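You operate a simulated robot arm through the tools that you are given. There is no shell and no other tool. Be economical: measure what you need, move in short steps, check, and stop when the job is done.

The job below is to be done with a simulated two-armed robot. You get a single attempt, and the scene is never put back.

Task
Refill the tub with the blue knob: about 80 grams from the white sack.
Fine: tub tared on the pan, sack back, lid on again. Set down upright: what you pick out, white paper sack.

Only the result counts: the job must be done as asked and must still hold three seconds after the hand-in. Knocking over, shifting, dropping, spilling or breaking anything else fails it. Lids that push on must go on centred and level and be pressed home; caps that screw on are set level and turned clockwise until they are tight.

Robot
Two 7-joint arms with two-finger parallel grippers on one trunk, on a base that drives. Base frame: it is fixed to the floor where the robot stands at the start and does not move with it; the origin is under the middle of the robot, x ahead of it, y to its left, z up. Lengths are in m, angles in degrees, forces in N, time in s.
The left shoulder is at the start at [0.05, 0.168, 1.22], the right one opposite. With the tool pointing down near the work surface each hand reaches from about 0.18 to 0.66 m from the robot's upright axis, wherever it stands, measured 20 degrees to its own side. Places, roughly: top of the scale pan [0.6, -0.3, 1]; top of the steel bench [0.7, 0.5, 0.9]. Payload 1.57 kg a hand.
The tool frame of a hand sits at the grasp point between the pads (the TCP): z along the fingers, y along the line on which they close. The tips reach 0.03 m beyond it. Largest opening 0.08 m; finger width 0.017, thickness 0.012; the body of the gripper, 0.04 by 0.082 m, starts 0.08 m behind the TCP.
Orientation is that of the tool frame in the base frame, as a unit quaternion [x, y, z, w]. With the fingers straight down and closing along the base's y, the tool's x points along the base's -x, its y along +y and its z along -z.

Tools
- The arms move only by the tool play_rows. It takes "left_targets", "right_targets" or both (then of equal length, played together; a hand with none holds still); each is a list of rows, each an object of numbers (a shift or turn left out is 0, a gripper value left out holds the last): "x", "y", "z": the shift along the tool's x, y, z in units of 200 mm (1.0 is 200 mm); "rx", "ry", "rz": the turn, a rotation vector about the tool's x, y, z in units of 90 degrees (1.0 is 90 degrees); "claw": the gripper command, from -1 (fully open) to 1 (shut), values between in proportion. In form: [{"x": .., "y": .., "z": .., "rx": .., "ry": .., "rz": .., "claw": ..}, ...]. A call has 1 to 12 rows; each row is the pose to reach, as a shift and turn from the pose commanded when the call began, along the tool's axes at that moment. A call with a number of a shift or a turn outside -1 to 1 is refused whole. A row lasts 0.2 s, in which the tool goes at most 0.05 m and 8.6 degrees; a call with a longer step from one row to the next is refused whole, and so is a gripper value outside its range. A pose out of reach is approached as far as the arm can. The call stops where the force on the tool passes 40 N (or 10 N more than at its start, if that is more) or the arm is blocked; 0.2 s more then pass. The fingers move at their own pace (about 0.045 m/s each) and stop on an object; they squeeze with about 43 N. The grip force told is the motor's: it shows also when the fingers shut on nothing. Time passes only in rows, and 0.2 s behind the last, so rows that repeat a pose let the fingers close. It gives the time, the measured TCP pose, the force on the tool (base axes), the opening and the grip force at its end, in the units of the frame above (readings bear some noise), with the torque about the TCP (base axes, N m) and any sound that the robot's microphone picked up.
- Cameras (640 x 400 px; columns grow to the right, rows downward): "scene" is now at [0.1467, -0.0215, 1.448]; the picture's right is [-0.20, -0.98, 0.00], its down [-0.39, 0.08, -0.92] and it looks along [0.90, -0.18, -0.40] (base axes); focal length 214 px, centre (320, 200). "left" rides on the left gripper at [0.072, 0.007, -0.122] in its tool frame; the picture's right is [-0.09, 1.00, 0.00], its down [-0.84, -0.08, -0.54] and it looks along [-0.54, -0.05, 0.84] (tool axes); focal length 238 px, centre (320, 200). "right" rides on the right gripper at [0.072, -0.006, -0.122] in its tool frame; the picture's right is [0.09, 1.00, 0.00], its down [-0.84, 0.08, -0.54] and it looks along [-0.54, 0.05, 0.84] (tool axes); focal length 238 px, centre (320, 200). There is no depth. A picture from a camera that has moved, and an enlarged one, comes with that camera's place and axes in the base frame and with its lens. The place of the scene camera against the robot may be out by one fixed shift of up to 0.018 m in any direction.
- capture(camera): a new picture of that camera. No time passes.
- slide_trunk(by): slides the trunk up (or, below 0, down) by that many m; the arms and the scene camera ride with it, the base frame stays. It gives what a move gives, with no picture.
- drive_base(legs): drives the robot by 1 to 6 legs, each [ahead, left, turn to the left] in m, m and degrees, along the robot's own axes; the way and the turn of a leg run together, so that a leg with both is an arc; at most 1.5 m and 180 degrees a leg. The arms and the cameras ride along, it lands a little off, and it stops where it bumps. It gives what a move gives.
- aim_head(pan, tilt): turns the head with the scene camera to pan (to the left, within 80 degrees either way) and tilt (down, from -29 to 69), counted from straight ahead of the robot. It gives what a move gives.
- zoom(camera, box): a new picture of the part [left, top, right, bottom] of that camera's present view, enlarged. No time passes.
- sign_off(): hands the job in; it is judged then, once.

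Go step by step. Nothing tells you exact positions but the pictures and the camera data: compare them with the known pose of the tool, close in by small moves and look again before you grip or let go. The budget is 120 turns and 100 pictures, counting those below and the enlarged ones. Unless the task says otherwise, let go and move clear before handing in, and close with one line.

The tools are called after ">>>" as name(argument=value, ...) on one line, values as JSON. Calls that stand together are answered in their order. play_rows: Moves the arms, as the interface text tells. Its arguments: {"type":"object","properties":{"left_targets":{"type":"array","items":{"type":"object","properties":{"x":{"type":"number"},"y":{"type":"number"},"z":{"type":"number"},"rx":{"type":"number"},"ry":{"type":"number"},"rz":{"type":"number"},"claw":{"type":"number"}}}},"right_targets":{"type":"array","items":{"type":"object","properties":{"x":{"type":"number"},"y":{"type":"number"},"z":{"type":"number"},"rx":{"type":"number"},"ry":{"type":"number"},"rz":{"type":"number"},"claw":{"type":"number"}}}}},"required":[]} The other tools are called the same way: slide_trunk (by) slides the trunk up or down; drive_base (legs) drives the base; aim_head (pan, tilt) turns the head that bears the scene camera; capture (camera) takes a picture; zoom (camera, box) takes an enlarged picture of a part of a camera's view; sign_off () hands the job in.

At the start:

```text
clock: 0.0
left_ee_pos: [0.3364, 0.0858, 1.3799]
left_tool_rot: [0.0, 1.0, 0.0, 0.0]
left_ft_force: [0.2, 0.9, 0.0]
left_moment: [0.01, -0.01, -0.01]
left_finger_gap: 0.0799
left_gripper_force: 0.0
right_ee_pos: [0.3125, -0.152, 1.4171]
right_tool_rot: [0.0, 1.0, 0.0, 0.0]
right_ft_force: [-0.2, 0.1, 0.2]
right_moment: [-0.02, 0.02, 0.0]
right_finger_gap: 0.0795
right_gripper_force: 0.2
trunk travel left (down, up): [-0.389, 0.054]
robot x, y, heading: [-0.0003, 0.0007, 0.2]
head pan, tilt: [-11.6, 23.7]
```

scene: 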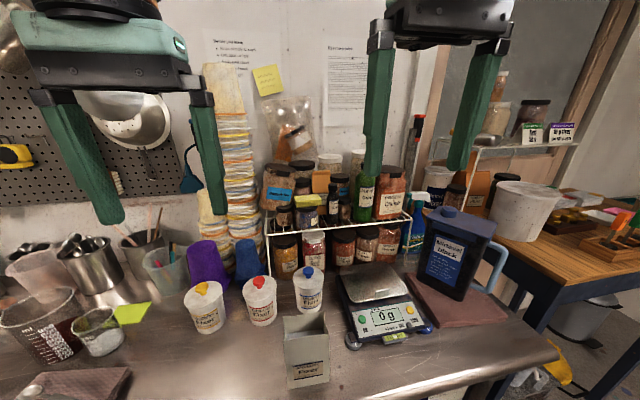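
right: 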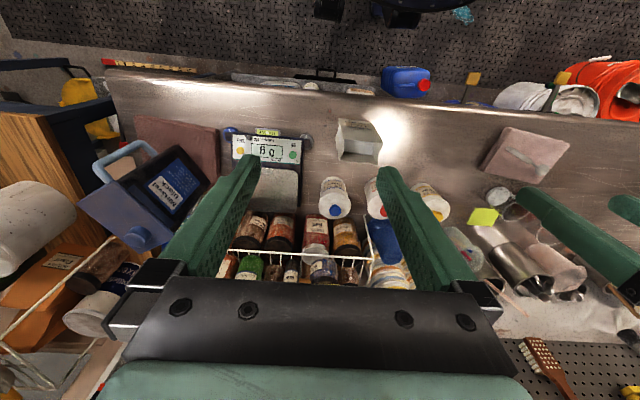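
left: 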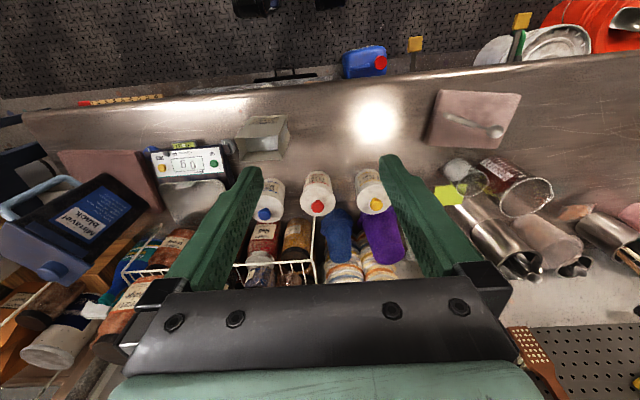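

I see three white tubs with yellow, red and blue knobs, the open white paper sack in front, and a scale reading 0 g. I'll zoom in for detail first.

>>> zoom(camera="scene", box=[180, 240, 340, 400])

>>> zoom(camera="scene", box=[320, 240, 480, 360])

>>> zoom(camera="right", box=[220, 100, 460, 250])

```text
2.50 times, centred on (260, 320) of scene
camera zoom: at [0.1467, -0.0215, 1.448], right [-0.2, -0.98, 0.0], down [-0.39, 0.08, -0.92], along [0.9, -0.18, -0.4], focal length 536 px, centre (470, -100)
```

zoom: 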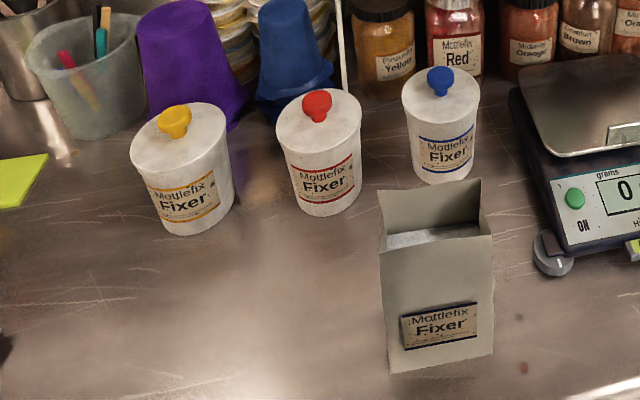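

```text
3.33 times, centred on (400, 300) of scene
camera zoom: at [0.1467, -0.0215, 1.448], right [-0.2, -0.98, 0.0], down [-0.39, 0.08, -0.92], along [0.9, -0.18, -0.4], focal length 715 px, centre (53, -133)
```

zoom: 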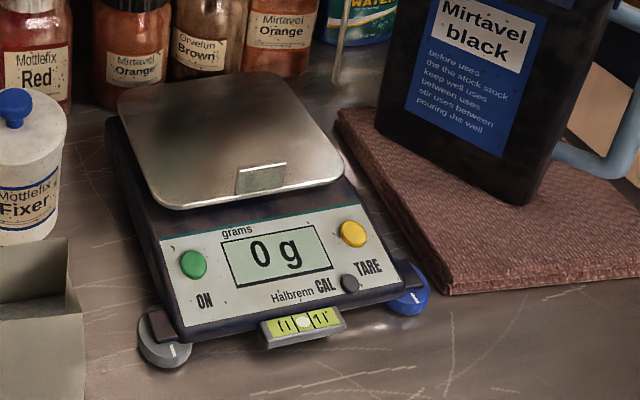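

```text
2.67 times, centred on (340, 175) of right
camera zoom: at [0.2403, -0.1574, 1.5395], right [-0.09, 1.0, 0.0], down [0.84, 0.08, 0.54], along [0.54, 0.05, -0.84], focal length 636 px, centre (267, 267)
```

zoom: 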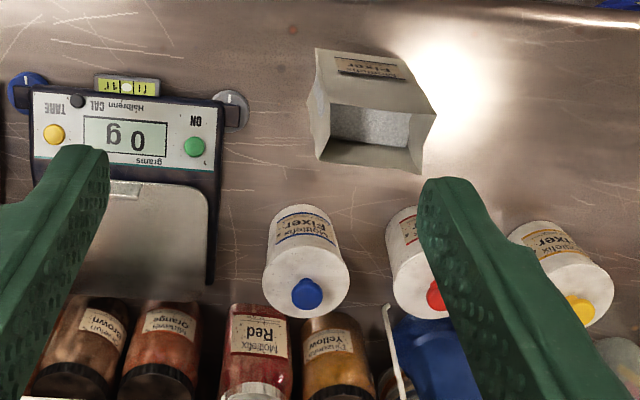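

Tubs sit around x 0.6 on the bench; the blue one is near (0.60, -0.08). I'll zoom from the left hand and check what the level and label details look like.

>>> zoom(camera="left", box=[140, 100, 400, 260])

>>> aim_head(pan=-15, tilt=42)

>>> capture(camera="scene")

```text
2.46 times, centred on (270, 180) of left
camera zoom: at [0.2638, 0.092, 1.5029], right [0.09, 1.0, 0.0], down [0.84, -0.08, 0.54], along [0.54, -0.05, -0.84], focal length 587 px, centre (443, 249)
```

zoom: 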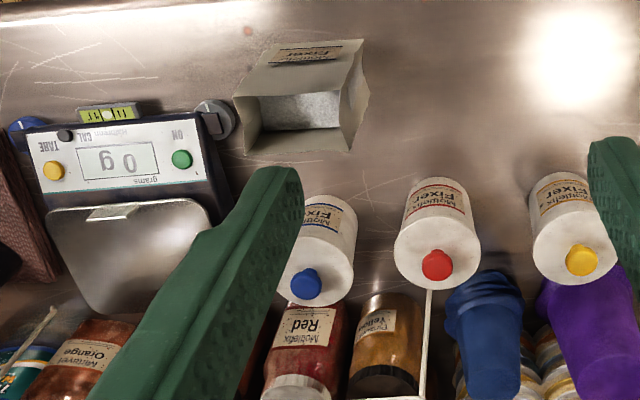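

```text
clock: 0.8
left_ee_pos: [0.3362, 0.0861, 1.3795]
left_tool_rot: [0.0, 1.0, 0.0, 0.0]
left_ft_force: [-0.8, 0.3, 0.1]
left_moment: [0.0, 0.02, 0.02]
left_finger_gap: 0.08
left_gripper_force: 0.1
right_ee_pos: [0.3127, -0.152, 1.417]
right_tool_rot: [0.001, 1.0, 0.001, 0.0]
right_ft_force: [0.4, -0.5, -0.2]
right_moment: [0.01, -0.01, 0.0]
right_finger_gap: 0.0796
right_gripper_force: 0.0
trunk travel left (down, up): [-0.389, 0.054]
robot x, y, heading: [-0.0013, -0.0008, 0.2]
head pan, tilt: [-15.0, 42.0]
```

```text
92 pictures are left
camera scene: at [0.1369, -0.0245, 1.4198], right [-0.26, -0.97, 0.0], down [-0.65, 0.17, -0.74], along [0.72, -0.19, -0.67], focal length 214 px, centre (320, 200)
```

scene: 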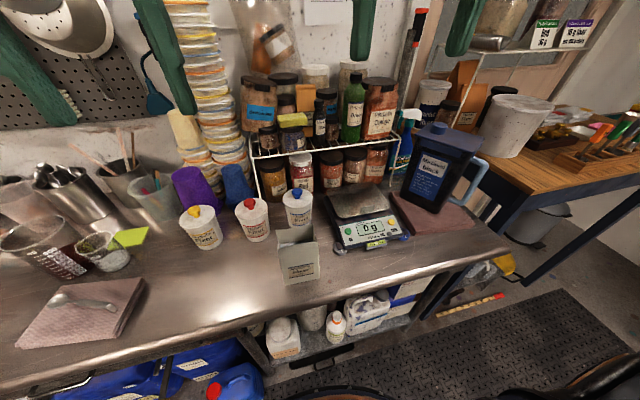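

Bench edge is near x 0.37; the sack (about 9 × 5 × 15 cm) stands at about (0.43, -0.05), and the scale's at (0.6, -0.3). I'll pitch the right hand 45° forward and lower it for a closer look at the blue tub.

>>> play_rows(right_targets=[{"x": -0.08, "y": 0.06, "z": 0.16, "ry": -0.08}, {"x": -0.16, "y": 0.12, "z": 0.32, "ry": -0.16}, {"x": -0.24, "y": 0.18, "z": 0.48, "ry": -0.25}, {"x": -0.32, "y": 0.24, "z": 0.64, "ry": -0.33}, {"x": -0.4, "y": 0.3, "z": 0.8, "ry": -0.42}, {"x": -0.48, "y": 0.36, "z": 0.95, "ry": -0.5}])

>>> capture(camera="right")

>>> capture(camera="scene")

```text
clock: 2.2
left_ee_pos: [0.3369, 0.0849, 1.3797]
left_tool_rot: [0.0, 1.0, -0.001, 0.0]
left_ft_force: [0.3, 0.0, -0.3]
left_moment: [0.0, 0.02, 0.0]
left_finger_gap: 0.08
left_gripper_force: 0.1
right_ee_pos: [0.4108, -0.0819, 1.2255]
right_tool_rot: [0.0, 0.923, 0.001, 0.384]
right_ft_force: [-0.3, -0.4, -0.2]
right_moment: [-0.02, 0.01, -0.02]
right_finger_gap: 0.0801
right_gripper_force: 0.0
trunk travel left (down, up): [-0.389, 0.054]
robot x, y, heading: [0.0033, 0.0021, 0.2]
head pan, tilt: [-15.0, 42.0]
```

```text
91 pictures are left
camera right: at [0.2732, -0.0874, 1.2617], right [-0.07, 1.0, -0.06], down [0.21, 0.07, 0.98], along [0.98, 0.05, -0.21], focal length 238 px, centre (320, 200)
```

right: 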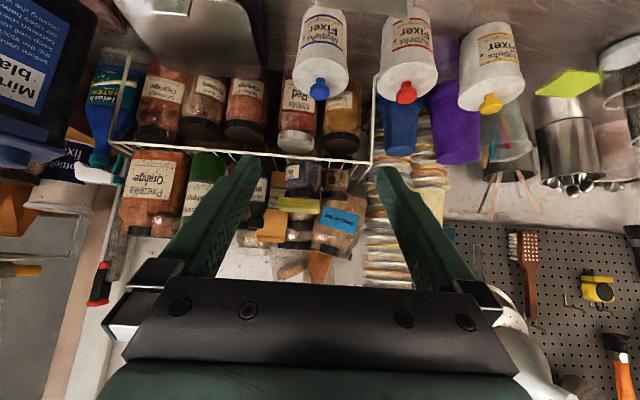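

```text
90 pictures are left
camera scene: at [0.1374, -0.0243, 1.4197], right [-0.26, -0.97, 0.0], down [-0.65, 0.17, -0.74], along [0.72, -0.19, -0.67], focal length 214 px, centre (320, 200)
```

scene: 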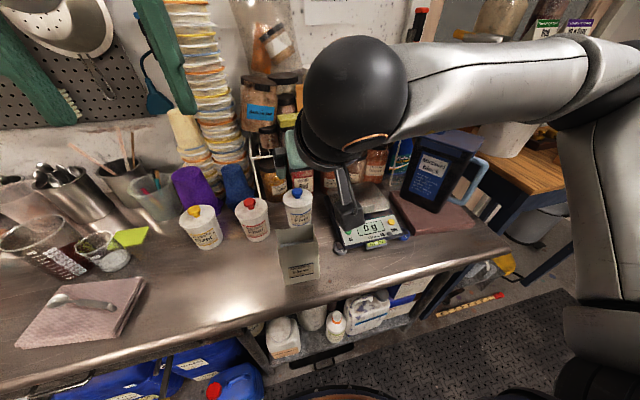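

The right camera now sees the tubs upside down from the front. I'll enlarge the blue one to measure its diameter and height.

>>> zoom(camera="right", box=[270, 0, 450, 120])

```text
3.33 times, centred on (360, 60) of right
camera zoom: at [0.2732, -0.0874, 1.2617], right [-0.07, 1.0, -0.06], down [0.21, 0.07, 0.98], along [0.98, 0.05, -0.21], focal length 794 px, centre (187, 667)
```

zoom: 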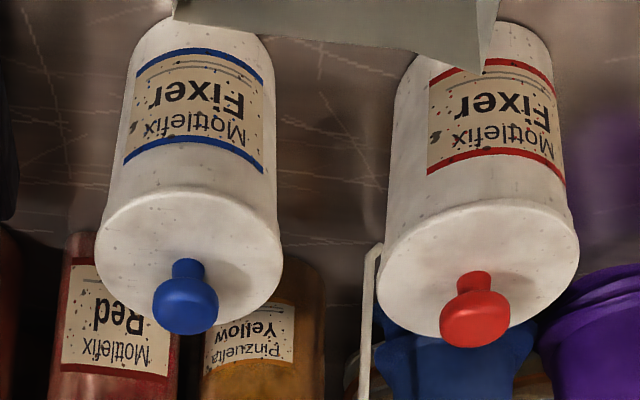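

The tub's lid is about 89 mm across, but the body tapers to about 68 mm low down, so a low body grip fits. The sack blocks a frontal approach, so I'll come in from the right with the fingers pointing to +y and the camera on top. I'm reorienting the right hand up high first.

>>> play_rows(right_targets=[{"x": -0.08, "y": -0.16, "z": -0.02, "ry": 0.083}, {"x": -0.16, "y": -0.32, "z": -0.04, "ry": 0.167}, {"x": -0.24, "y": -0.5, "z": -0.06, "ry": 0.25}, {"x": -0.32, "y": -0.66, "z": -0.08, "ry": 0.333}, {"x": -0.4, "y": -0.82, "z": -0.1, "ry": 0.417}, {"x": -0.46, "y": -1.0, "z": -0.1, "ry": 0.5}])

>>> play_rows(right_targets=[{"rz": 0.09}, {"rz": 0.18}, {"rz": 0.27}, {"rz": 0.36}, {"rz": 0.45}, {"rz": 0.54}, {"rz": 0.63}, {"rz": 0.72}, {"rz": 0.81}, {"rz": 0.9}, {"rz": 1.0}])

>>> play_rows(right_targets=[{"ry": 0.09}, {"ry": 0.18}, {"ry": 0.27}, {"ry": 0.36}, {"ry": 0.45}, {"ry": 0.54}])

>>> capture(camera="right")

>>> capture(camera="scene")

```text
clock: 3.6
left_ee_pos: [0.3365, 0.0856, 1.3794]
left_tool_rot: [0.0, 1.0, 0.001, 0.0]
left_ft_force: [0.0, -0.3, 0.4]
left_moment: [-0.02, 0.02, 0.01]
left_finger_gap: 0.08
left_gripper_force: 0.1
right_ee_pos: [0.459, -0.279, 1.3069]
right_tool_rot: [0.0, 1.0, 0.001, -0.001]
right_ft_force: [-0.2, -0.4, -0.3]
right_moment: [0.03, 0.01, 0.03]
right_finger_gap: 0.08
right_gripper_force: 0.0
trunk travel left (down, up): [-0.389, 0.054]
robot x, y, heading: [0.0013, 0.0008, 0.0]
head pan, tilt: [-15.0, 42.0]
```

```text
refused: row 11 steps farther than a row can; nothing moved
```

```text
clock: 5.0
left_ee_pos: [0.3359, 0.0866, 1.3806]
left_tool_rot: [0.0, 1.0, -0.001, 0.0]
left_ft_force: [-0.8, 0.0, -0.3]
left_moment: [0.0, -0.02, -0.03]
left_finger_gap: 0.0801
left_gripper_force: 0.1
right_ee_pos: [0.3704, -0.2072, 1.239]
right_tool_rot: [0.001, 0.947, 0.002, -0.322]
right_ft_force: [-0.9, -0.1, -1.0]
right_moment: [-0.01, -0.04, -0.02]
right_finger_gap: 0.0797
right_gripper_force: 0.1
right hand out of reach, approached as far as the arm can: row 2, 3, 4, 5, 6
trunk travel left (down, up): [-0.389, 0.054]
robot x, y, heading: [0.002, 0.0035, -0.1]
head pan, tilt: [-15.0, 42.0]
```

```text
88 pictures are left
camera right: at [0.3874, -0.2136, 1.38], right [-0.07, 1.0, 0.06], down [0.99, 0.08, -0.08], along [-0.08, 0.05, -1.0], focal length 238 px, centre (320, 200)
```

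right: 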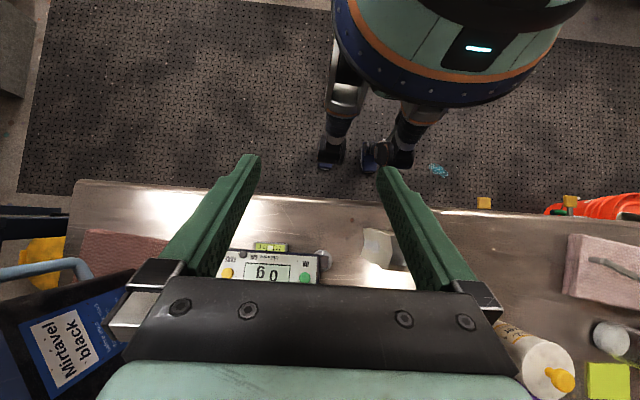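

```text
87 pictures are left
camera scene: at [0.1363, -0.0238, 1.4198], right [-0.26, -0.97, 0.0], down [-0.65, 0.17, -0.74], along [0.72, -0.19, -0.67], focal length 214 px, centre (320, 200)
```

scene: 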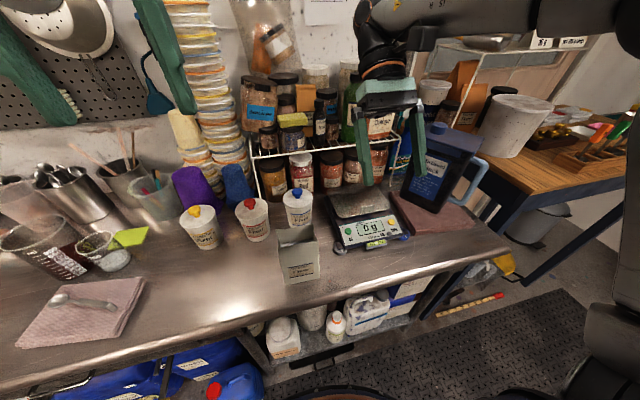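

The yaw call was refused, so the pitch went the wrong way. I'll undo it and then yaw in legal steps.

>>> play_rows(right_targets=[{"x": -0.1, "ry": -0.09}, {"x": -0.15, "ry": -0.18}, {"x": -0.2, "ry": -0.27}, {"x": -0.2, "ry": -0.36}, {"x": -0.2, "ry": -0.42}])

```text
clock: 6.2
left_ee_pos: [0.337, 0.085, 1.3801]
left_tool_rot: [0.0, 1.0, 0.0, 0.0]
left_ft_force: [0.1, 0.2, 0.0]
left_moment: [0.01, 0.0, 0.03]
left_finger_gap: 0.0794
left_gripper_force: 0.1
right_ee_pos: [0.4018, -0.2083, 1.2167]
right_tool_rot: [0.002, 1.0, 0.002, 0.003]
right_ft_force: [1.4, 0.0, -0.6]
right_moment: [0.01, -0.02, 0.0]
right_finger_gap: 0.0801
right_gripper_force: 0.0
trunk travel left (down, up): [-0.389, 0.054]
robot x, y, heading: [-0.0022, -0.0001, -0.0]
head pan, tilt: [-15.0, 42.0]
```

The hand points straight down again. Now I'll yaw it by +90° about the tool z.

>>> play_rows(right_targets=[{"rz": 0.09, "z": -0.05}, {"rz": 0.18, "z": -0.1}, {"rz": 0.27, "z": -0.15}, {"rz": 0.36, "z": -0.2}, {"rz": 0.45, "z": -0.25}, {"rz": 0.54, "z": -0.3}, {"rz": 0.63, "z": -0.3}, {"rz": 0.72, "z": -0.3}, {"rz": 0.81, "z": -0.3}, {"rz": 0.9, "z": -0.3}, {"rz": 0.99, "z": -0.3}])

```text
clock: 8.6
left_ee_pos: [0.3363, 0.0852, 1.3791]
left_tool_rot: [0.001, 1.0, 0.001, -0.001]
left_ft_force: [-1.0, 0.6, 0.1]
left_moment: [0.02, 0.01, -0.01]
left_finger_gap: 0.0799
left_gripper_force: 0.0
right_ee_pos: [0.4016, -0.2081, 1.2762]
right_tool_rot: [0.703, 0.711, 0.003, 0.001]
right_ft_force: [-0.9, 0.6, 0.5]
right_moment: [0.0, -0.04, -0.05]
right_finger_gap: 0.0801
right_gripper_force: 0.0
trunk travel left (down, up): [-0.389, 0.054]
robot x, y, heading: [0.0032, -0.0017, 0.2]
head pan, tilt: [-15.0, 42.0]
```

Yaw is good. Now I'll pitch so the fingers point to +y and 45° down, and look.

>>> play_rows(right_targets=[{"y": 0.08, "ry": 0.09}, {"y": 0.16, "ry": 0.18}, {"y": 0.25, "ry": 0.27}, {"y": 0.33, "ry": 0.36}, {"y": 0.42, "ry": 0.45}, {"y": 0.5, "ry": 0.5}])

>>> capture(camera="right")

>>> capture(camera="scene")

```text
clock: 10.0
left_ee_pos: [0.3376, 0.0856, 1.3799]
left_tool_rot: [0.0, 1.0, 0.0, 0.0]
left_ft_force: [-0.5, -1.0, 0.2]
left_moment: [-0.05, 0.0, -0.03]
left_finger_gap: 0.0802
left_gripper_force: 0.0
right_ee_pos: [0.5016, -0.206, 1.2776]
right_tool_rot: [0.646, 0.658, 0.273, -0.273]
right_ft_force: [0.5, -0.1, 0.2]
right_moment: [0.02, 0.02, -0.01]
right_finger_gap: 0.08
right_gripper_force: 0.1
trunk travel left (down, up): [-0.389, 0.054]
robot x, y, heading: [-0.001, -0.003, 0.1]
head pan, tilt: [-15.0, 42.0]
```

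```text
86 pictures are left
camera right: at [0.4951, -0.2412, 1.4143], right [0.99, 0.08, 0.07], down [0.09, -0.97, -0.21], along [0.05, 0.22, -0.97], focal length 238 px, centre (320, 200)
```

right: 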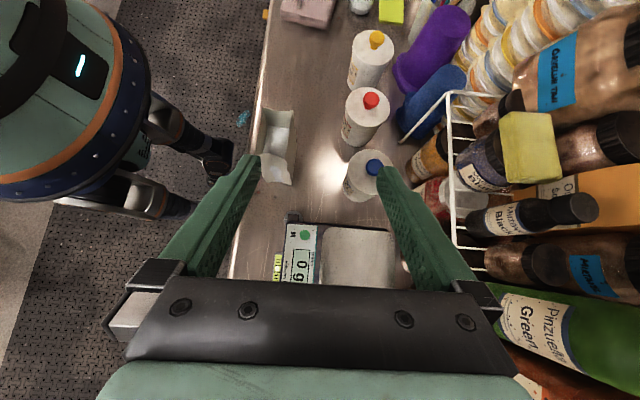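

```text
85 pictures are left
camera scene: at [0.1371, -0.0245, 1.4197], right [-0.26, -0.97, 0.0], down [-0.65, 0.17, -0.74], along [0.72, -0.19, -0.67], focal length 214 px, centre (320, 200)
```

scene: 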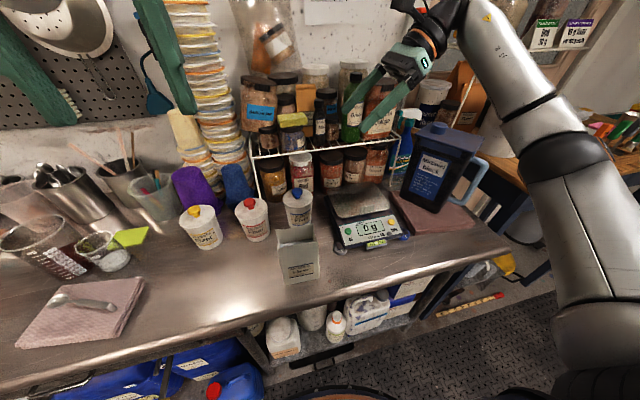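

This overhead view is useful. I'll enlarge it around the tub, the rack front and the sack.

>>> zoom(camera="right", box=[240, 60, 480, 220])

```text
2.50 times, centred on (360, 140) of right
camera zoom: at [0.4951, -0.2412, 1.4143], right [0.99, 0.08, 0.07], down [0.09, -0.97, -0.21], along [0.05, 0.22, -0.97], focal length 596 px, centre (220, 350)
```

zoom: 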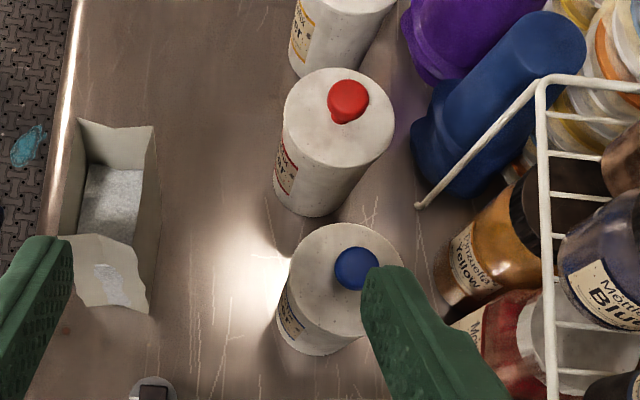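

Tub centre estimate is (0.603, -0.086), with the rack front 4 cm or more behind. I'll move the right hand to a pre-grasp 12 cm back along its approach line.

>>> play_rows(right_targets=[{"x": -0.12, "y": 0.09, "z": 0.16, "ry": -0.01}, {"x": -0.25, "y": 0.17, "z": 0.33, "ry": -0.02}, {"x": -0.38, "y": 0.26, "z": 0.49, "ry": -0.03}, {"x": -0.51, "y": 0.34, "z": 0.66, "ry": -0.04}, {"x": -0.64, "y": 0.43, "z": 0.82, "ry": -0.05}, {"x": -0.766, "y": 0.51, "z": 0.98, "ry": -0.055}])

>>> capture(camera="right")

>>> zoom(camera="scene", box=[220, 100, 480, 290])

```text
clock: 11.4
left_ee_pos: [0.3378, 0.0854, 1.38]
left_tool_rot: [0.0, 1.0, -0.001, 0.0]
left_ft_force: [-0.3, -0.3, 0.5]
left_moment: [-0.03, 0.02, 0.03]
left_finger_gap: 0.0802
left_gripper_force: 0.0
right_ee_pos: [0.6039, -0.174, 1.0311]
right_tool_rot: [0.659, 0.67, 0.242, -0.242]
right_ft_force: [0.7, -0.1, -0.4]
right_moment: [-0.02, 0.01, 0.02]
right_finger_gap: 0.08
right_gripper_force: 0.0
trunk travel left (down, up): [-0.389, 0.054]
robot x, y, heading: [-0.0017, 0.0026, -0.0]
head pan, tilt: [-15.0, 42.0]
```

```text
83 pictures are left
camera right: at [0.5972, -0.197, 1.1709], right [0.99, 0.09, 0.06], down [0.09, -0.99, -0.12], along [0.05, 0.13, -0.99], focal length 238 px, centre (320, 200)
```

right: 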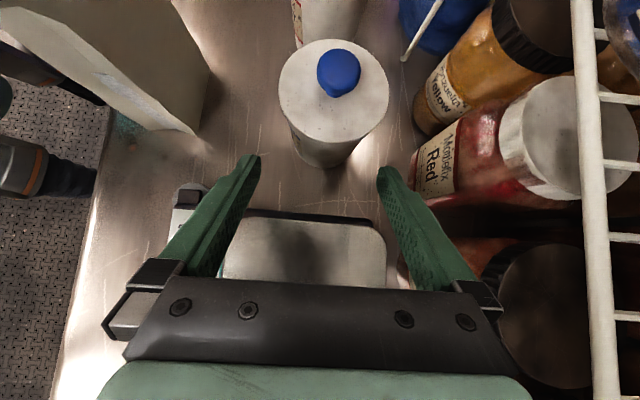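

```text
2.11 times, centred on (350, 195) of scene
camera zoom: at [0.1374, -0.0242, 1.4197], right [-0.26, -0.97, 0.0], down [-0.65, 0.17, -0.74], along [0.72, -0.19, -0.67], focal length 452 px, centre (257, 210)
```

zoom: 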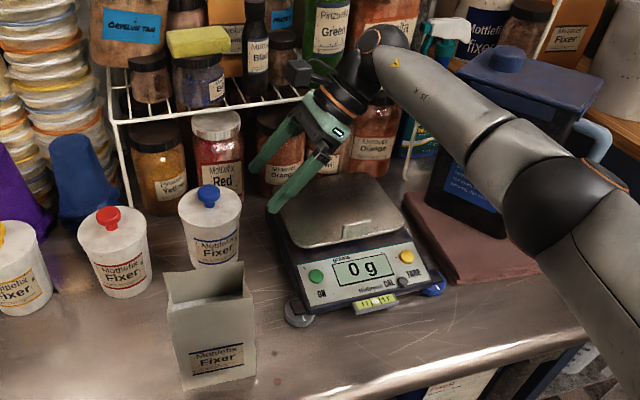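

The tub sits about 1 cm further back than the hand axis (x ≈ 0.613). I'll correct that and advance halfway, then check.

>>> play_rows(right_targets=[{"x": 0.01, "y": 0.049, "z": 0.1}, {"x": 0.02, "y": 0.049, "z": 0.2}, {"x": 0.025, "y": 0.049, "z": 0.3}])

>>> capture(camera="right")

```text
clock: 12.2
left_ee_pos: [0.3372, 0.0872, 1.3792]
left_tool_rot: [0.0, 1.0, 0.0, 0.0]
left_ft_force: [-0.5, 0.5, -0.5]
left_moment: [-0.01, -0.01, 0.02]
left_finger_gap: 0.0799
left_gripper_force: 0.1
right_ee_pos: [0.6146, -0.13, 0.9891]
right_tool_rot: [0.659, 0.67, 0.243, -0.243]
right_ft_force: [0.4, 0.2, 0.1]
right_moment: [0.0, -0.02, 0.03]
right_finger_gap: 0.08
right_gripper_force: 0.0
trunk travel left (down, up): [-0.389, 0.054]
robot x, y, heading: [-0.0002, -0.0016, -0.0]
head pan, tilt: [-15.0, 42.0]
```

```text
81 pictures are left
camera right: at [0.6068, -0.1525, 1.1288], right [0.99, 0.09, 0.06], down [0.09, -0.99, -0.12], along [0.05, 0.13, -0.99], focal length 238 px, centre (320, 200)
```

right: 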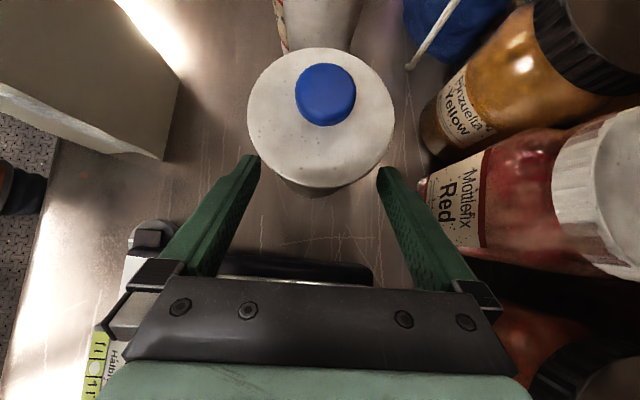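

The tub is centred between the fingers. I'll advance the remaining 7 cm, then check before gripping.

>>> play_rows(right_targets=[{"x": -0.003, "y": -0.004, "z": 0.12}, {"x": -0.006, "y": -0.004, "z": 0.24}, {"x": -0.009, "y": -0.004, "z": 0.345}])

>>> capture(camera="right")

>>> zoom(camera="scene", box=[240, 150, 400, 270])

```text
clock: 13.0
left_ee_pos: [0.3367, 0.0849, 1.3797]
left_tool_rot: [0.0, 1.0, 0.001, 0.0]
left_ft_force: [-0.2, 0.0, 0.5]
left_moment: [-0.01, -0.04, 0.01]
left_finger_gap: 0.0799
left_gripper_force: 0.0
right_ee_pos: [0.6112, -0.0881, 0.9356]
right_tool_rot: [0.659, 0.669, 0.242, -0.244]
right_ft_force: [-0.3, -0.1, 0.8]
right_moment: [0.06, 0.02, 0.02]
right_finger_gap: 0.0801
right_gripper_force: 0.0
trunk travel left (down, up): [-0.389, 0.054]
robot x, y, heading: [-0.0015, 0.0014, -0.1]
head pan, tilt: [-15.0, 42.0]
```

```text
80 pictures are left
camera right: at [0.6047, -0.1102, 1.0742], right [0.99, 0.09, 0.06], down [0.09, -0.99, -0.13], along [0.05, 0.13, -0.99], focal length 238 px, centre (320, 200)
```

right: 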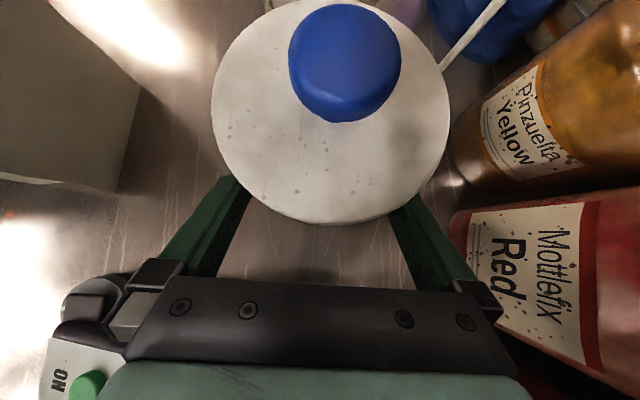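

```text
3.33 times, centred on (320, 210) of scene
camera zoom: at [0.137, -0.0242, 1.4197], right [-0.26, -0.97, 0.0], down [-0.65, 0.17, -0.74], along [0.72, -0.19, -0.67], focal length 715 px, centre (320, 167)
```

zoom: 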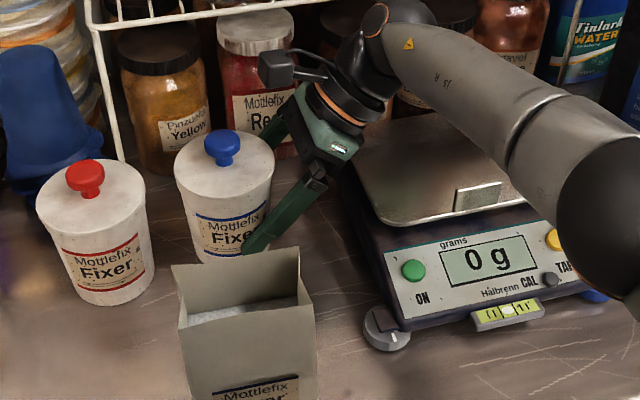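

The tub is about 3 mm further back than the finger centre, so I'll nudge the hand, then close on the body.

>>> play_rows(right_targets=[{"y": 0.015, "claw": -1}, {"y": 0.015, "claw": 0.0}, {"y": 0.015, "claw": 0.5}, {"y": 0.015, "claw": 1}, {"y": 0.015, "claw": 1}, {"y": 0.015, "claw": 1}])

>>> capture(camera="right")

```text
clock: 14.4
left_ee_pos: [0.3369, 0.0843, 1.3789]
left_tool_rot: [-0.001, 1.0, 0.0, 0.001]
left_ft_force: [-0.5, -0.3, 0.0]
left_moment: [0.0, -0.04, 0.02]
left_finger_gap: 0.0802
left_gripper_force: 0.0
right_ee_pos: [0.6157, -0.0882, 0.9345]
right_tool_rot: [0.658, 0.669, 0.243, -0.244]
right_ft_force: [-0.6, 0.0, 0.5]
right_moment: [-0.06, -0.03, 0.01]
right_finger_gap: 0.0783
right_gripper_force: 43.2
trunk travel left (down, up): [-0.389, 0.054]
robot x, y, heading: [0.0021, -0.0013, 0.1]
head pan, tilt: [-15.0, 42.0]
```

```text
78 pictures are left
camera right: at [0.6077, -0.1104, 1.0749], right [0.99, 0.08, 0.06], down [0.09, -0.99, -0.13], along [0.05, 0.13, -0.99], focal length 238 px, centre (320, 200)
```

right: 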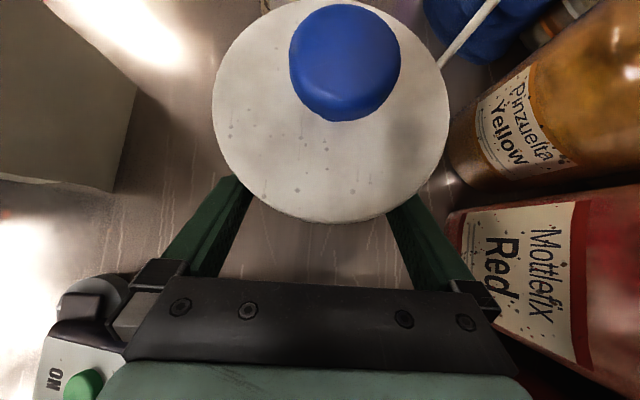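

Gripped at 78 mm with full force. I'll lift the tub straight up 15 cm.

>>> play_rows(right_targets=[{"x": 0.08, "z": -0.096}, {"x": 0.16, "z": -0.19}, {"x": 0.24, "z": -0.287}, {"x": 0.32, "z": -0.383}, {"x": 0.4, "z": -0.48}, {"x": 0.48, "z": -0.575}])

>>> capture(camera="scene")

```text
clock: 15.8
left_ee_pos: [0.3376, 0.0863, 1.3815]
left_tool_rot: [0.001, 1.0, 0.0, 0.0]
left_ft_force: [-0.4, 0.0, -0.4]
left_moment: [0.01, 0.06, 0.01]
left_finger_gap: 0.08
left_gripper_force: 0.0
right_ee_pos: [0.6134, -0.0897, 1.0843]
right_tool_rot: [0.659, 0.669, 0.243, -0.243]
right_ft_force: [0.3, -0.3, -1.0]
right_moment: [-0.04, -0.01, -0.02]
right_finger_gap: 0.0788
right_gripper_force: 43.1
trunk travel left (down, up): [-0.389, 0.054]
robot x, y, heading: [-0.0017, -0.0036, 0.2]
head pan, tilt: [-15.0, 42.0]
```

```text
77 pictures are left
camera scene: at [0.1367, -0.0244, 1.4197], right [-0.26, -0.97, 0.0], down [-0.65, 0.17, -0.74], along [0.72, -0.19, -0.67], focal length 214 px, centre (320, 200)
```

scene: 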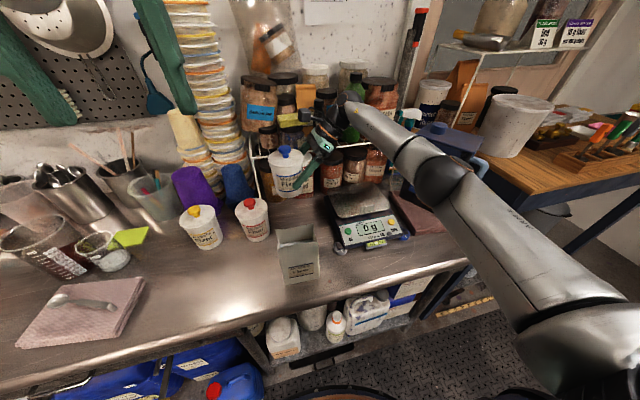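

The tub came up cleanly with its lid on. Next I'll bring it to mid-air near (0.50, -0.06, 1.12), and yaw the left hand to mirror the right one so it can take the knob on a slant from the left, clear of the right camera.

>>> play_rows(right_targets=[{"x": 0.04, "y": -0.09}, {"x": 0.08, "y": -0.18, "z": -0.01}, {"x": 0.12, "y": -0.27, "z": -0.02}, {"x": 0.16, "y": -0.36, "z": -0.03}, {"x": 0.2, "y": -0.45, "z": -0.04}, {"x": 0.24, "y": -0.56, "z": -0.04}, {"x": 0.24, "y": -0.56, "z": -0.04}, {"x": 0.24, "y": -0.56, "z": -0.04}, {"x": 0.24, "y": -0.56, "z": -0.04}, {"x": 0.24, "y": -0.56, "z": -0.04}, {"x": 0.24, "y": -0.56, "z": -0.04}], left_targets=[{"rz": -0.09, "x": -0.07, "y": 0.03}, {"rz": -0.18, "x": -0.14, "y": 0.06}, {"rz": -0.27, "x": -0.21, "y": 0.09}, {"rz": -0.36, "x": -0.28, "y": 0.12}, {"rz": -0.45, "x": -0.35, "y": 0.15}, {"rz": -0.54, "x": -0.42, "y": 0.18}, {"rz": -0.63, "x": -0.49, "y": 0.2}, {"rz": -0.72, "x": -0.56, "y": 0.2}, {"rz": -0.81, "x": -0.63, "y": 0.2}, {"rz": -0.9, "x": -0.7, "y": 0.2}, {"rz": -0.99, "x": -0.77, "y": 0.2}])

>>> play_rows(left_targets=[{"ry": 0.09}, {"ry": 0.18}, {"ry": 0.27}, {"ry": 0.36}, {"ry": 0.45}, {"ry": 0.54}])

>>> capture(camera="scene")

>>> capture(camera="left")

```text
clock: 18.2
left_ee_pos: [0.4832, 0.1279, 1.369]
left_tool_rot: [-0.702, 0.712, -0.002, 0.001]
left_ft_force: [0.1, 0.0, -0.6]
left_moment: [-0.02, -0.02, -0.03]
left_finger_gap: 0.0796
left_gripper_force: 0.1
left hand out of reach, approached as far as the arm can: row 10, 11
right_ee_pos: [0.5019, -0.0588, 1.1208]
right_tool_rot: [0.659, 0.67, 0.242, -0.244]
right_ft_force: [-0.3, 0.0, -1.1]
right_moment: [-0.04, 0.01, 0.01]
right_finger_gap: 0.0786
right_gripper_force: 43.2
trunk travel left (down, up): [-0.389, 0.054]
robot x, y, heading: [-0.0014, -0.0021, 0.1]
head pan, tilt: [-15.0, 42.0]
```

```text
clock: 19.6
left_ee_pos: [0.4828, 0.1277, 1.3694]
left_tool_rot: [-0.639, 0.649, -0.29, -0.295]
left_ft_force: [0.0, -0.9, 0.8]
left_moment: [0.03, 0.03, 0.0]
left_finger_gap: 0.0799
left_gripper_force: 0.0
right_ee_pos: [0.5027, -0.0579, 1.1215]
right_tool_rot: [0.658, 0.67, 0.242, -0.243]
right_ft_force: [0.1, 0.3, -1.9]
right_moment: [-0.03, 0.0, 0.03]
right_finger_gap: 0.0785
right_gripper_force: 42.9
trunk travel left (down, up): [-0.389, 0.054]
robot x, y, heading: [-0.0003, 0.0001, -0.0]
head pan, tilt: [-15.0, 42.0]
```

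```text
76 pictures are left
camera scene: at [0.1373, -0.0239, 1.4197], right [-0.26, -0.97, 0.0], down [-0.65, 0.17, -0.74], along [0.72, -0.19, -0.67], focal length 214 px, centre (320, 200)
```

scene: 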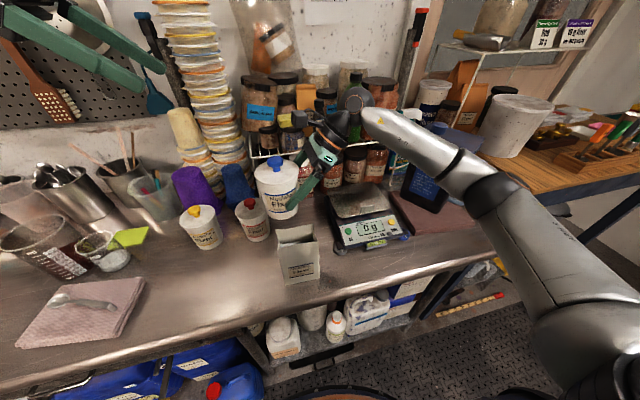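

```text
75 pictures are left
camera left: at [0.4753, 0.1724, 1.5051], right [-0.99, 0.07, -0.07], down [0.09, 0.96, -0.27], along [0.05, -0.28, -0.96], focal length 238 px, centre (320, 200)
```

left: 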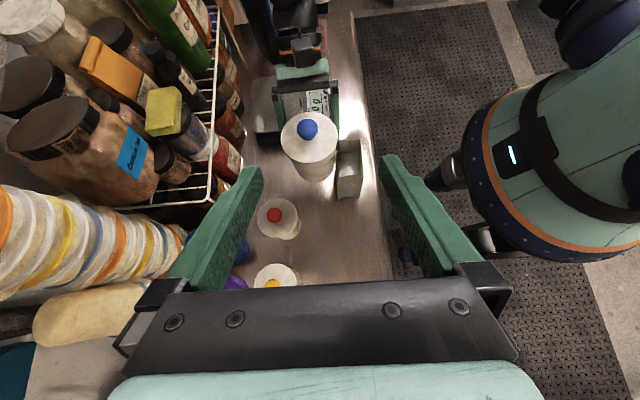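

The left camera suggests the lid is further left (y ≈ -0.02) than the right TCP would imply. I'll check with the right camera.

>>> capture(camera="right")

>>> zoom(camera="scene", box=[230, 100, 390, 240])

>>> zoom(camera="left", box=[240, 60, 400, 220])

```text
74 pictures are left
camera right: at [0.495, -0.0805, 1.2605], right [0.99, 0.08, 0.06], down [0.09, -0.99, -0.13], along [0.05, 0.13, -0.99], focal length 238 px, centre (320, 200)
```

right: 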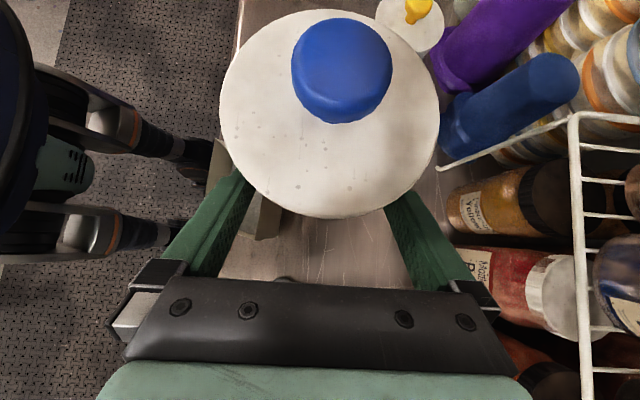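

```text
2.86 times, centred on (310, 170) of scene
camera zoom: at [0.1373, -0.0239, 1.4197], right [-0.26, -0.97, 0.0], down [-0.65, 0.17, -0.74], along [0.72, -0.19, -0.67], focal length 613 px, centre (349, 286)
```

zoom: 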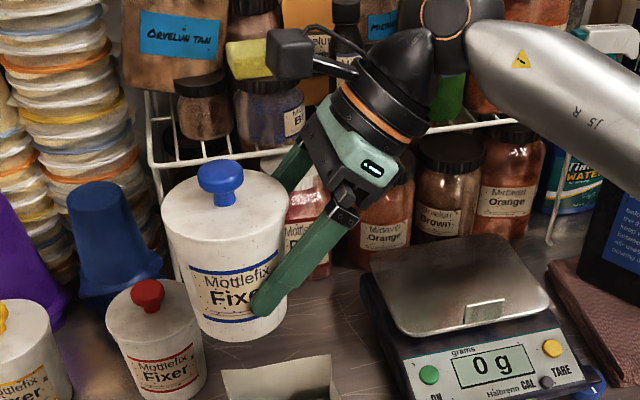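

```text
2.50 times, centred on (320, 140) of left
camera zoom: at [0.4753, 0.1724, 1.5051], right [-0.99, 0.07, -0.07], down [0.09, 0.96, -0.27], along [0.05, -0.28, -0.96], focal length 596 px, centre (320, 350)
```

zoom: 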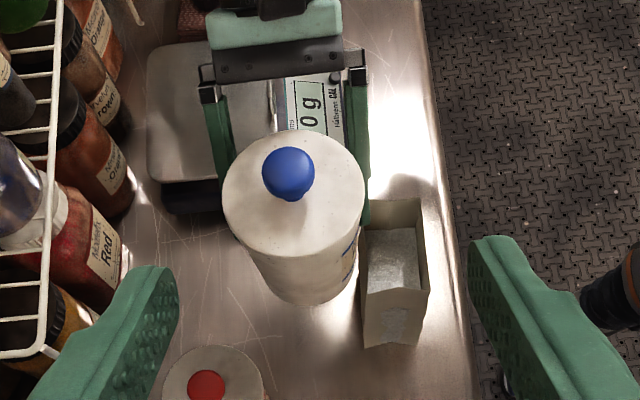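

Triangulating from both hands puts the knob ball at about (0.502, -0.031, 1.194), so the tub is held a little toward the fingertips but firmly. I'll bring the left hand to a pre-grasp, half open.

>>> play_rows(left_targets=[{"x": -0.03, "y": -0.025, "z": 0.16, "claw": -0.25}, {"x": -0.07, "y": -0.05, "z": 0.32, "claw": -0.25}, {"x": -0.1, "y": -0.08, "z": 0.48, "claw": -0.25}, {"x": -0.136, "y": -0.1, "z": 0.643, "claw": -0.25}])

>>> capture(camera="left")

```text
clock: 20.6
left_ee_pos: [0.5001, 0.0478, 1.2638]
left_tool_rot: [-0.64, 0.649, -0.289, -0.293]
left_ft_force: [0.0, -0.5, 0.6]
left_moment: [0.01, 0.0, 0.0]
left_finger_gap: 0.0502
left_gripper_force: 0.0
right_ee_pos: [0.5022, -0.0589, 1.1193]
right_tool_rot: [0.659, 0.669, 0.242, -0.243]
right_ft_force: [-0.8, -0.3, -1.4]
right_moment: [-0.05, -0.02, -0.02]
right_finger_gap: 0.0778
right_gripper_force: 43.4
trunk travel left (down, up): [-0.389, 0.054]
robot x, y, heading: [-0.0031, 0.0016, 0.2]
head pan, tilt: [-15.0, 42.0]
```

```text
71 pictures are left
camera left: at [0.4928, 0.0922, 1.3997], right [-0.99, 0.08, -0.07], down [0.09, 0.96, -0.27], along [0.05, -0.27, -0.96], focal length 238 px, centre (320, 200)
```

left: 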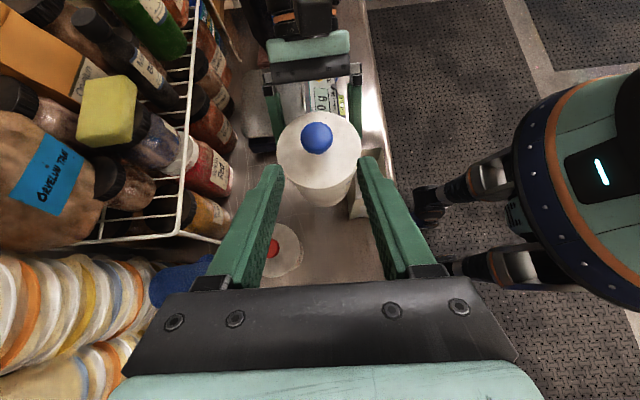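

The knob is where I computed it. I'll advance onto it and close gently.

>>> play_rows(left_targets=[{"x": -0.003, "y": -0.015, "z": 0.16}, {"x": -0.005, "y": -0.015, "z": 0.32}, {"x": -0.007, "y": -0.015, "z": 0.478}])

>>> capture(camera="left")

>>> capture(camera="right")

```text
clock: 21.4
left_ee_pos: [0.5014, -0.0229, 1.1985]
left_tool_rot: [-0.64, 0.649, -0.289, -0.292]
left_ft_force: [0.4, -0.6, -0.1]
left_moment: [-0.01, -0.01, -0.01]
left_finger_gap: 0.0499
left_gripper_force: 0.1
right_ee_pos: [0.5027, -0.0583, 1.12]
right_tool_rot: [0.659, 0.669, 0.243, -0.243]
right_ft_force: [-1.1, 0.4, -1.1]
right_moment: [-0.03, 0.01, 0.01]
right_finger_gap: 0.0782
right_gripper_force: 42.8
trunk travel left (down, up): [-0.389, 0.054]
robot x, y, heading: [0.0006, 0.0014, -0.3]
head pan, tilt: [-15.0, 42.0]
```

```text
70 pictures are left
camera left: at [0.4947, 0.0214, 1.3345], right [-0.99, 0.08, -0.07], down [0.09, 0.96, -0.27], along [0.05, -0.27, -0.96], focal length 238 px, centre (320, 200)
```

left: 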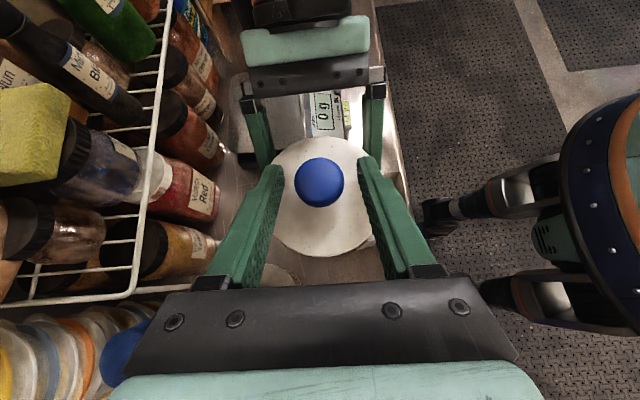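

```text
69 pictures are left
camera right: at [0.4952, -0.0816, 1.2604], right [0.99, 0.08, 0.06], down [0.09, -0.99, -0.13], along [0.05, 0.13, -0.99], focal length 238 px, centre (320, 200)
```

right: 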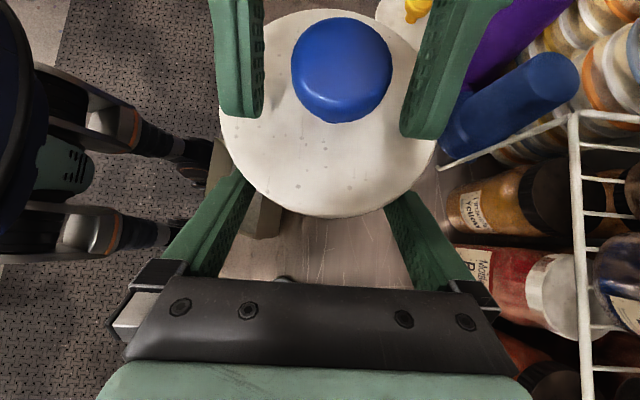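

The knob is centred between the left fingers. I'll close.

>>> play_rows(left_targets=[{"claw": 0.3}, {"claw": 0.6}, {"claw": 1}, {"claw": 1}, {"claw": 1}])

```text
clock: 22.6
left_ee_pos: [0.5015, -0.0219, 1.1991]
left_tool_rot: [-0.639, 0.649, -0.289, -0.294]
left_ft_force: [-0.4, -0.1, -0.3]
left_moment: [-0.01, -0.01, 0.0]
left_finger_gap: 0.0299
left_gripper_force: 39.4
right_ee_pos: [0.5017, -0.0578, 1.1213]
right_tool_rot: [0.659, 0.669, 0.244, -0.243]
right_ft_force: [0.6, -0.7, -1.1]
right_moment: [-0.04, -0.01, 0.0]
right_finger_gap: 0.0779
right_gripper_force: 42.8
trunk travel left (down, up): [-0.389, 0.054]
robot x, y, heading: [-0.001, 0.0011, -0.0]
head pan, tilt: [-15.0, 42.0]
heard: snap
```

Knob held (30 mm), and I heard a snap. I'll pull straight up with the left hand while the right holds the tub.

>>> play_rows(left_targets=[{"x": 0.02, "z": -0.0175}, {"x": 0.04, "z": -0.035}, {"x": 0.07, "z": -0.061}, {"x": 0.11, "z": -0.096}, {"x": 0.15, "z": -0.131}])

>>> capture(camera="left")

>>> zoom(camera="scene", box=[230, 80, 390, 240])

```text
clock: 23.8
left_ee_pos: [0.5009, -0.0217, 1.2399]
left_tool_rot: [-0.639, 0.649, -0.289, -0.294]
left_ft_force: [1.2, -0.3, -1.0]
left_moment: [0.03, 0.05, 0.03]
left_finger_gap: 0.03
left_gripper_force: 39.6
right_ee_pos: [0.5026, -0.0579, 1.1213]
right_tool_rot: [0.659, 0.67, 0.242, -0.243]
right_ft_force: [0.6, -0.3, -0.9]
right_moment: [-0.04, 0.0, 0.0]
right_finger_gap: 0.0782
right_gripper_force: 43.0
trunk travel left (down, up): [-0.389, 0.054]
robot x, y, heading: [0.0007, 0.0027, -0.0]
head pan, tilt: [-15.0, 42.0]
```

```text
68 pictures are left
camera left: at [0.4949, 0.0218, 1.3751], right [-0.99, 0.08, -0.07], down [0.09, 0.96, -0.27], along [0.05, -0.27, -0.96], focal length 238 px, centre (320, 200)
```

left: 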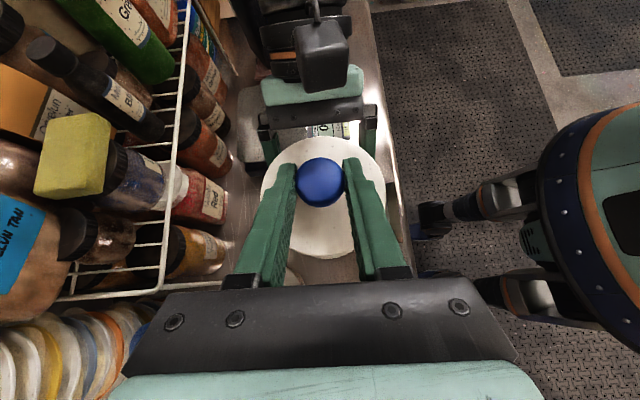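

```text
2.50 times, centred on (310, 160) of scene
camera zoom: at [0.1369, -0.0246, 1.4197], right [-0.26, -0.97, 0.0], down [-0.65, 0.17, -0.74], along [0.72, -0.19, -0.67], focal length 536 px, centre (345, 300)
```

zoom: 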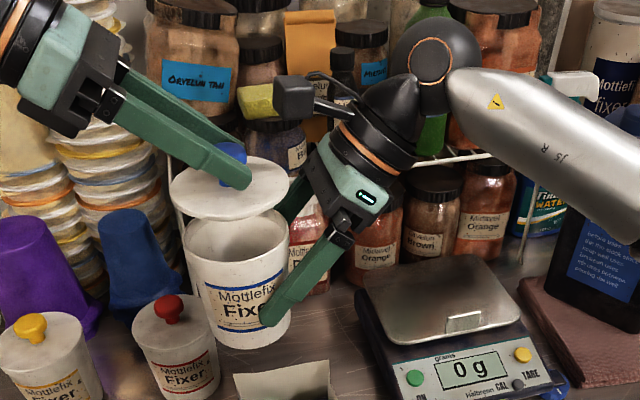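

The lid is off cleanly. I'll carry it left and lower it over the free bench spot at about (0.46, 0.12).

>>> play_rows(left_targets=[{"x": 0.075, "z": -0.066}, {"x": -0.03, "y": 0.05, "z": -0.2}, {"x": -0.13, "y": 0.1, "z": -0.34}, {"x": -0.23, "y": 0.15, "z": -0.48}, {"x": -0.3, "y": 0.19, "z": -0.56}, {"x": -0.354, "y": 0.216, "z": -0.634}])

>>> play_rows(left_targets=[{"x": -0.15, "z": 0.131}, {"x": -0.3, "z": 0.262}, {"x": -0.45, "z": 0.394}, {"x": -0.6, "z": 0.525}, {"x": -0.75, "z": 0.656}, {"x": -0.88, "z": 0.77}])

>>> capture(camera="left")

>>> capture(camera="scene")

```text
clock: 25.2
left_ee_pos: [0.4606, 0.1213, 1.2703]
left_tool_rot: [-0.639, 0.649, -0.289, -0.294]
left_ft_force: [-0.3, 0.0, -0.4]
left_moment: [0.0, -0.03, 0.01]
left_finger_gap: 0.03
left_gripper_force: 39.4
right_ee_pos: [0.5023, -0.0591, 1.1211]
right_tool_rot: [0.658, 0.669, 0.243, -0.244]
right_ft_force: [0.7, 0.0, -0.4]
right_moment: [-0.02, -0.01, -0.03]
right_finger_gap: 0.0782
right_gripper_force: 43.4
trunk travel left (down, up): [-0.389, 0.054]
robot x, y, heading: [0.0017, -0.0008, -0.1]
head pan, tilt: [-15.0, 42.0]
```

```text
clock: 26.6
left_ee_pos: [0.4616, 0.1201, 1.0362]
left_tool_rot: [-0.639, 0.649, -0.289, -0.293]
left_ft_force: [-0.4, -0.2, -0.6]
left_moment: [0.0, -0.03, -0.05]
left_finger_gap: 0.0299
left_gripper_force: 39.6
right_ee_pos: [0.5031, -0.0588, 1.1207]
right_tool_rot: [0.658, 0.67, 0.243, -0.243]
right_ft_force: [-0.8, 0.5, -0.3]
right_moment: [-0.03, -0.01, 0.01]
right_finger_gap: 0.0779
right_gripper_force: 42.7
trunk travel left (down, up): [-0.389, 0.054]
robot x, y, heading: [-0.0001, -0.0002, -0.0]
head pan, tilt: [-15.0, 42.0]
```

```text
66 pictures are left
camera left: at [0.4548, 0.1654, 1.1722], right [-0.99, 0.08, -0.07], down [0.09, 0.96, -0.27], along [0.05, -0.27, -0.96], focal length 238 px, centre (320, 200)
```

left: 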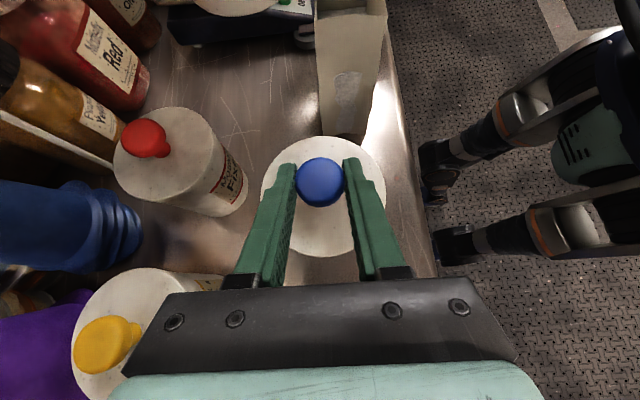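

```text
65 pictures are left
camera scene: at [0.1371, -0.0244, 1.4197], right [-0.26, -0.97, 0.0], down [-0.65, 0.17, -0.74], along [0.72, -0.19, -0.67], focal length 214 px, centre (320, 200)
```

scene: 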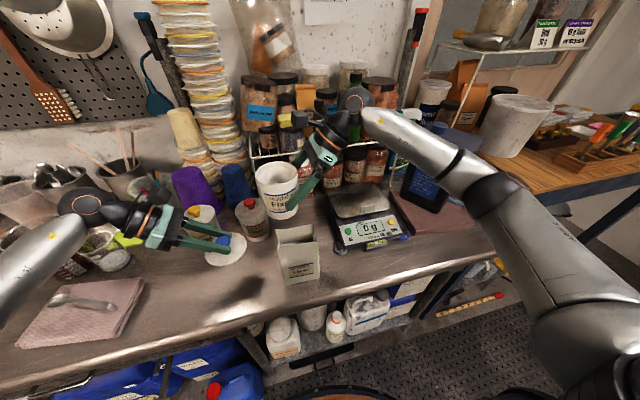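

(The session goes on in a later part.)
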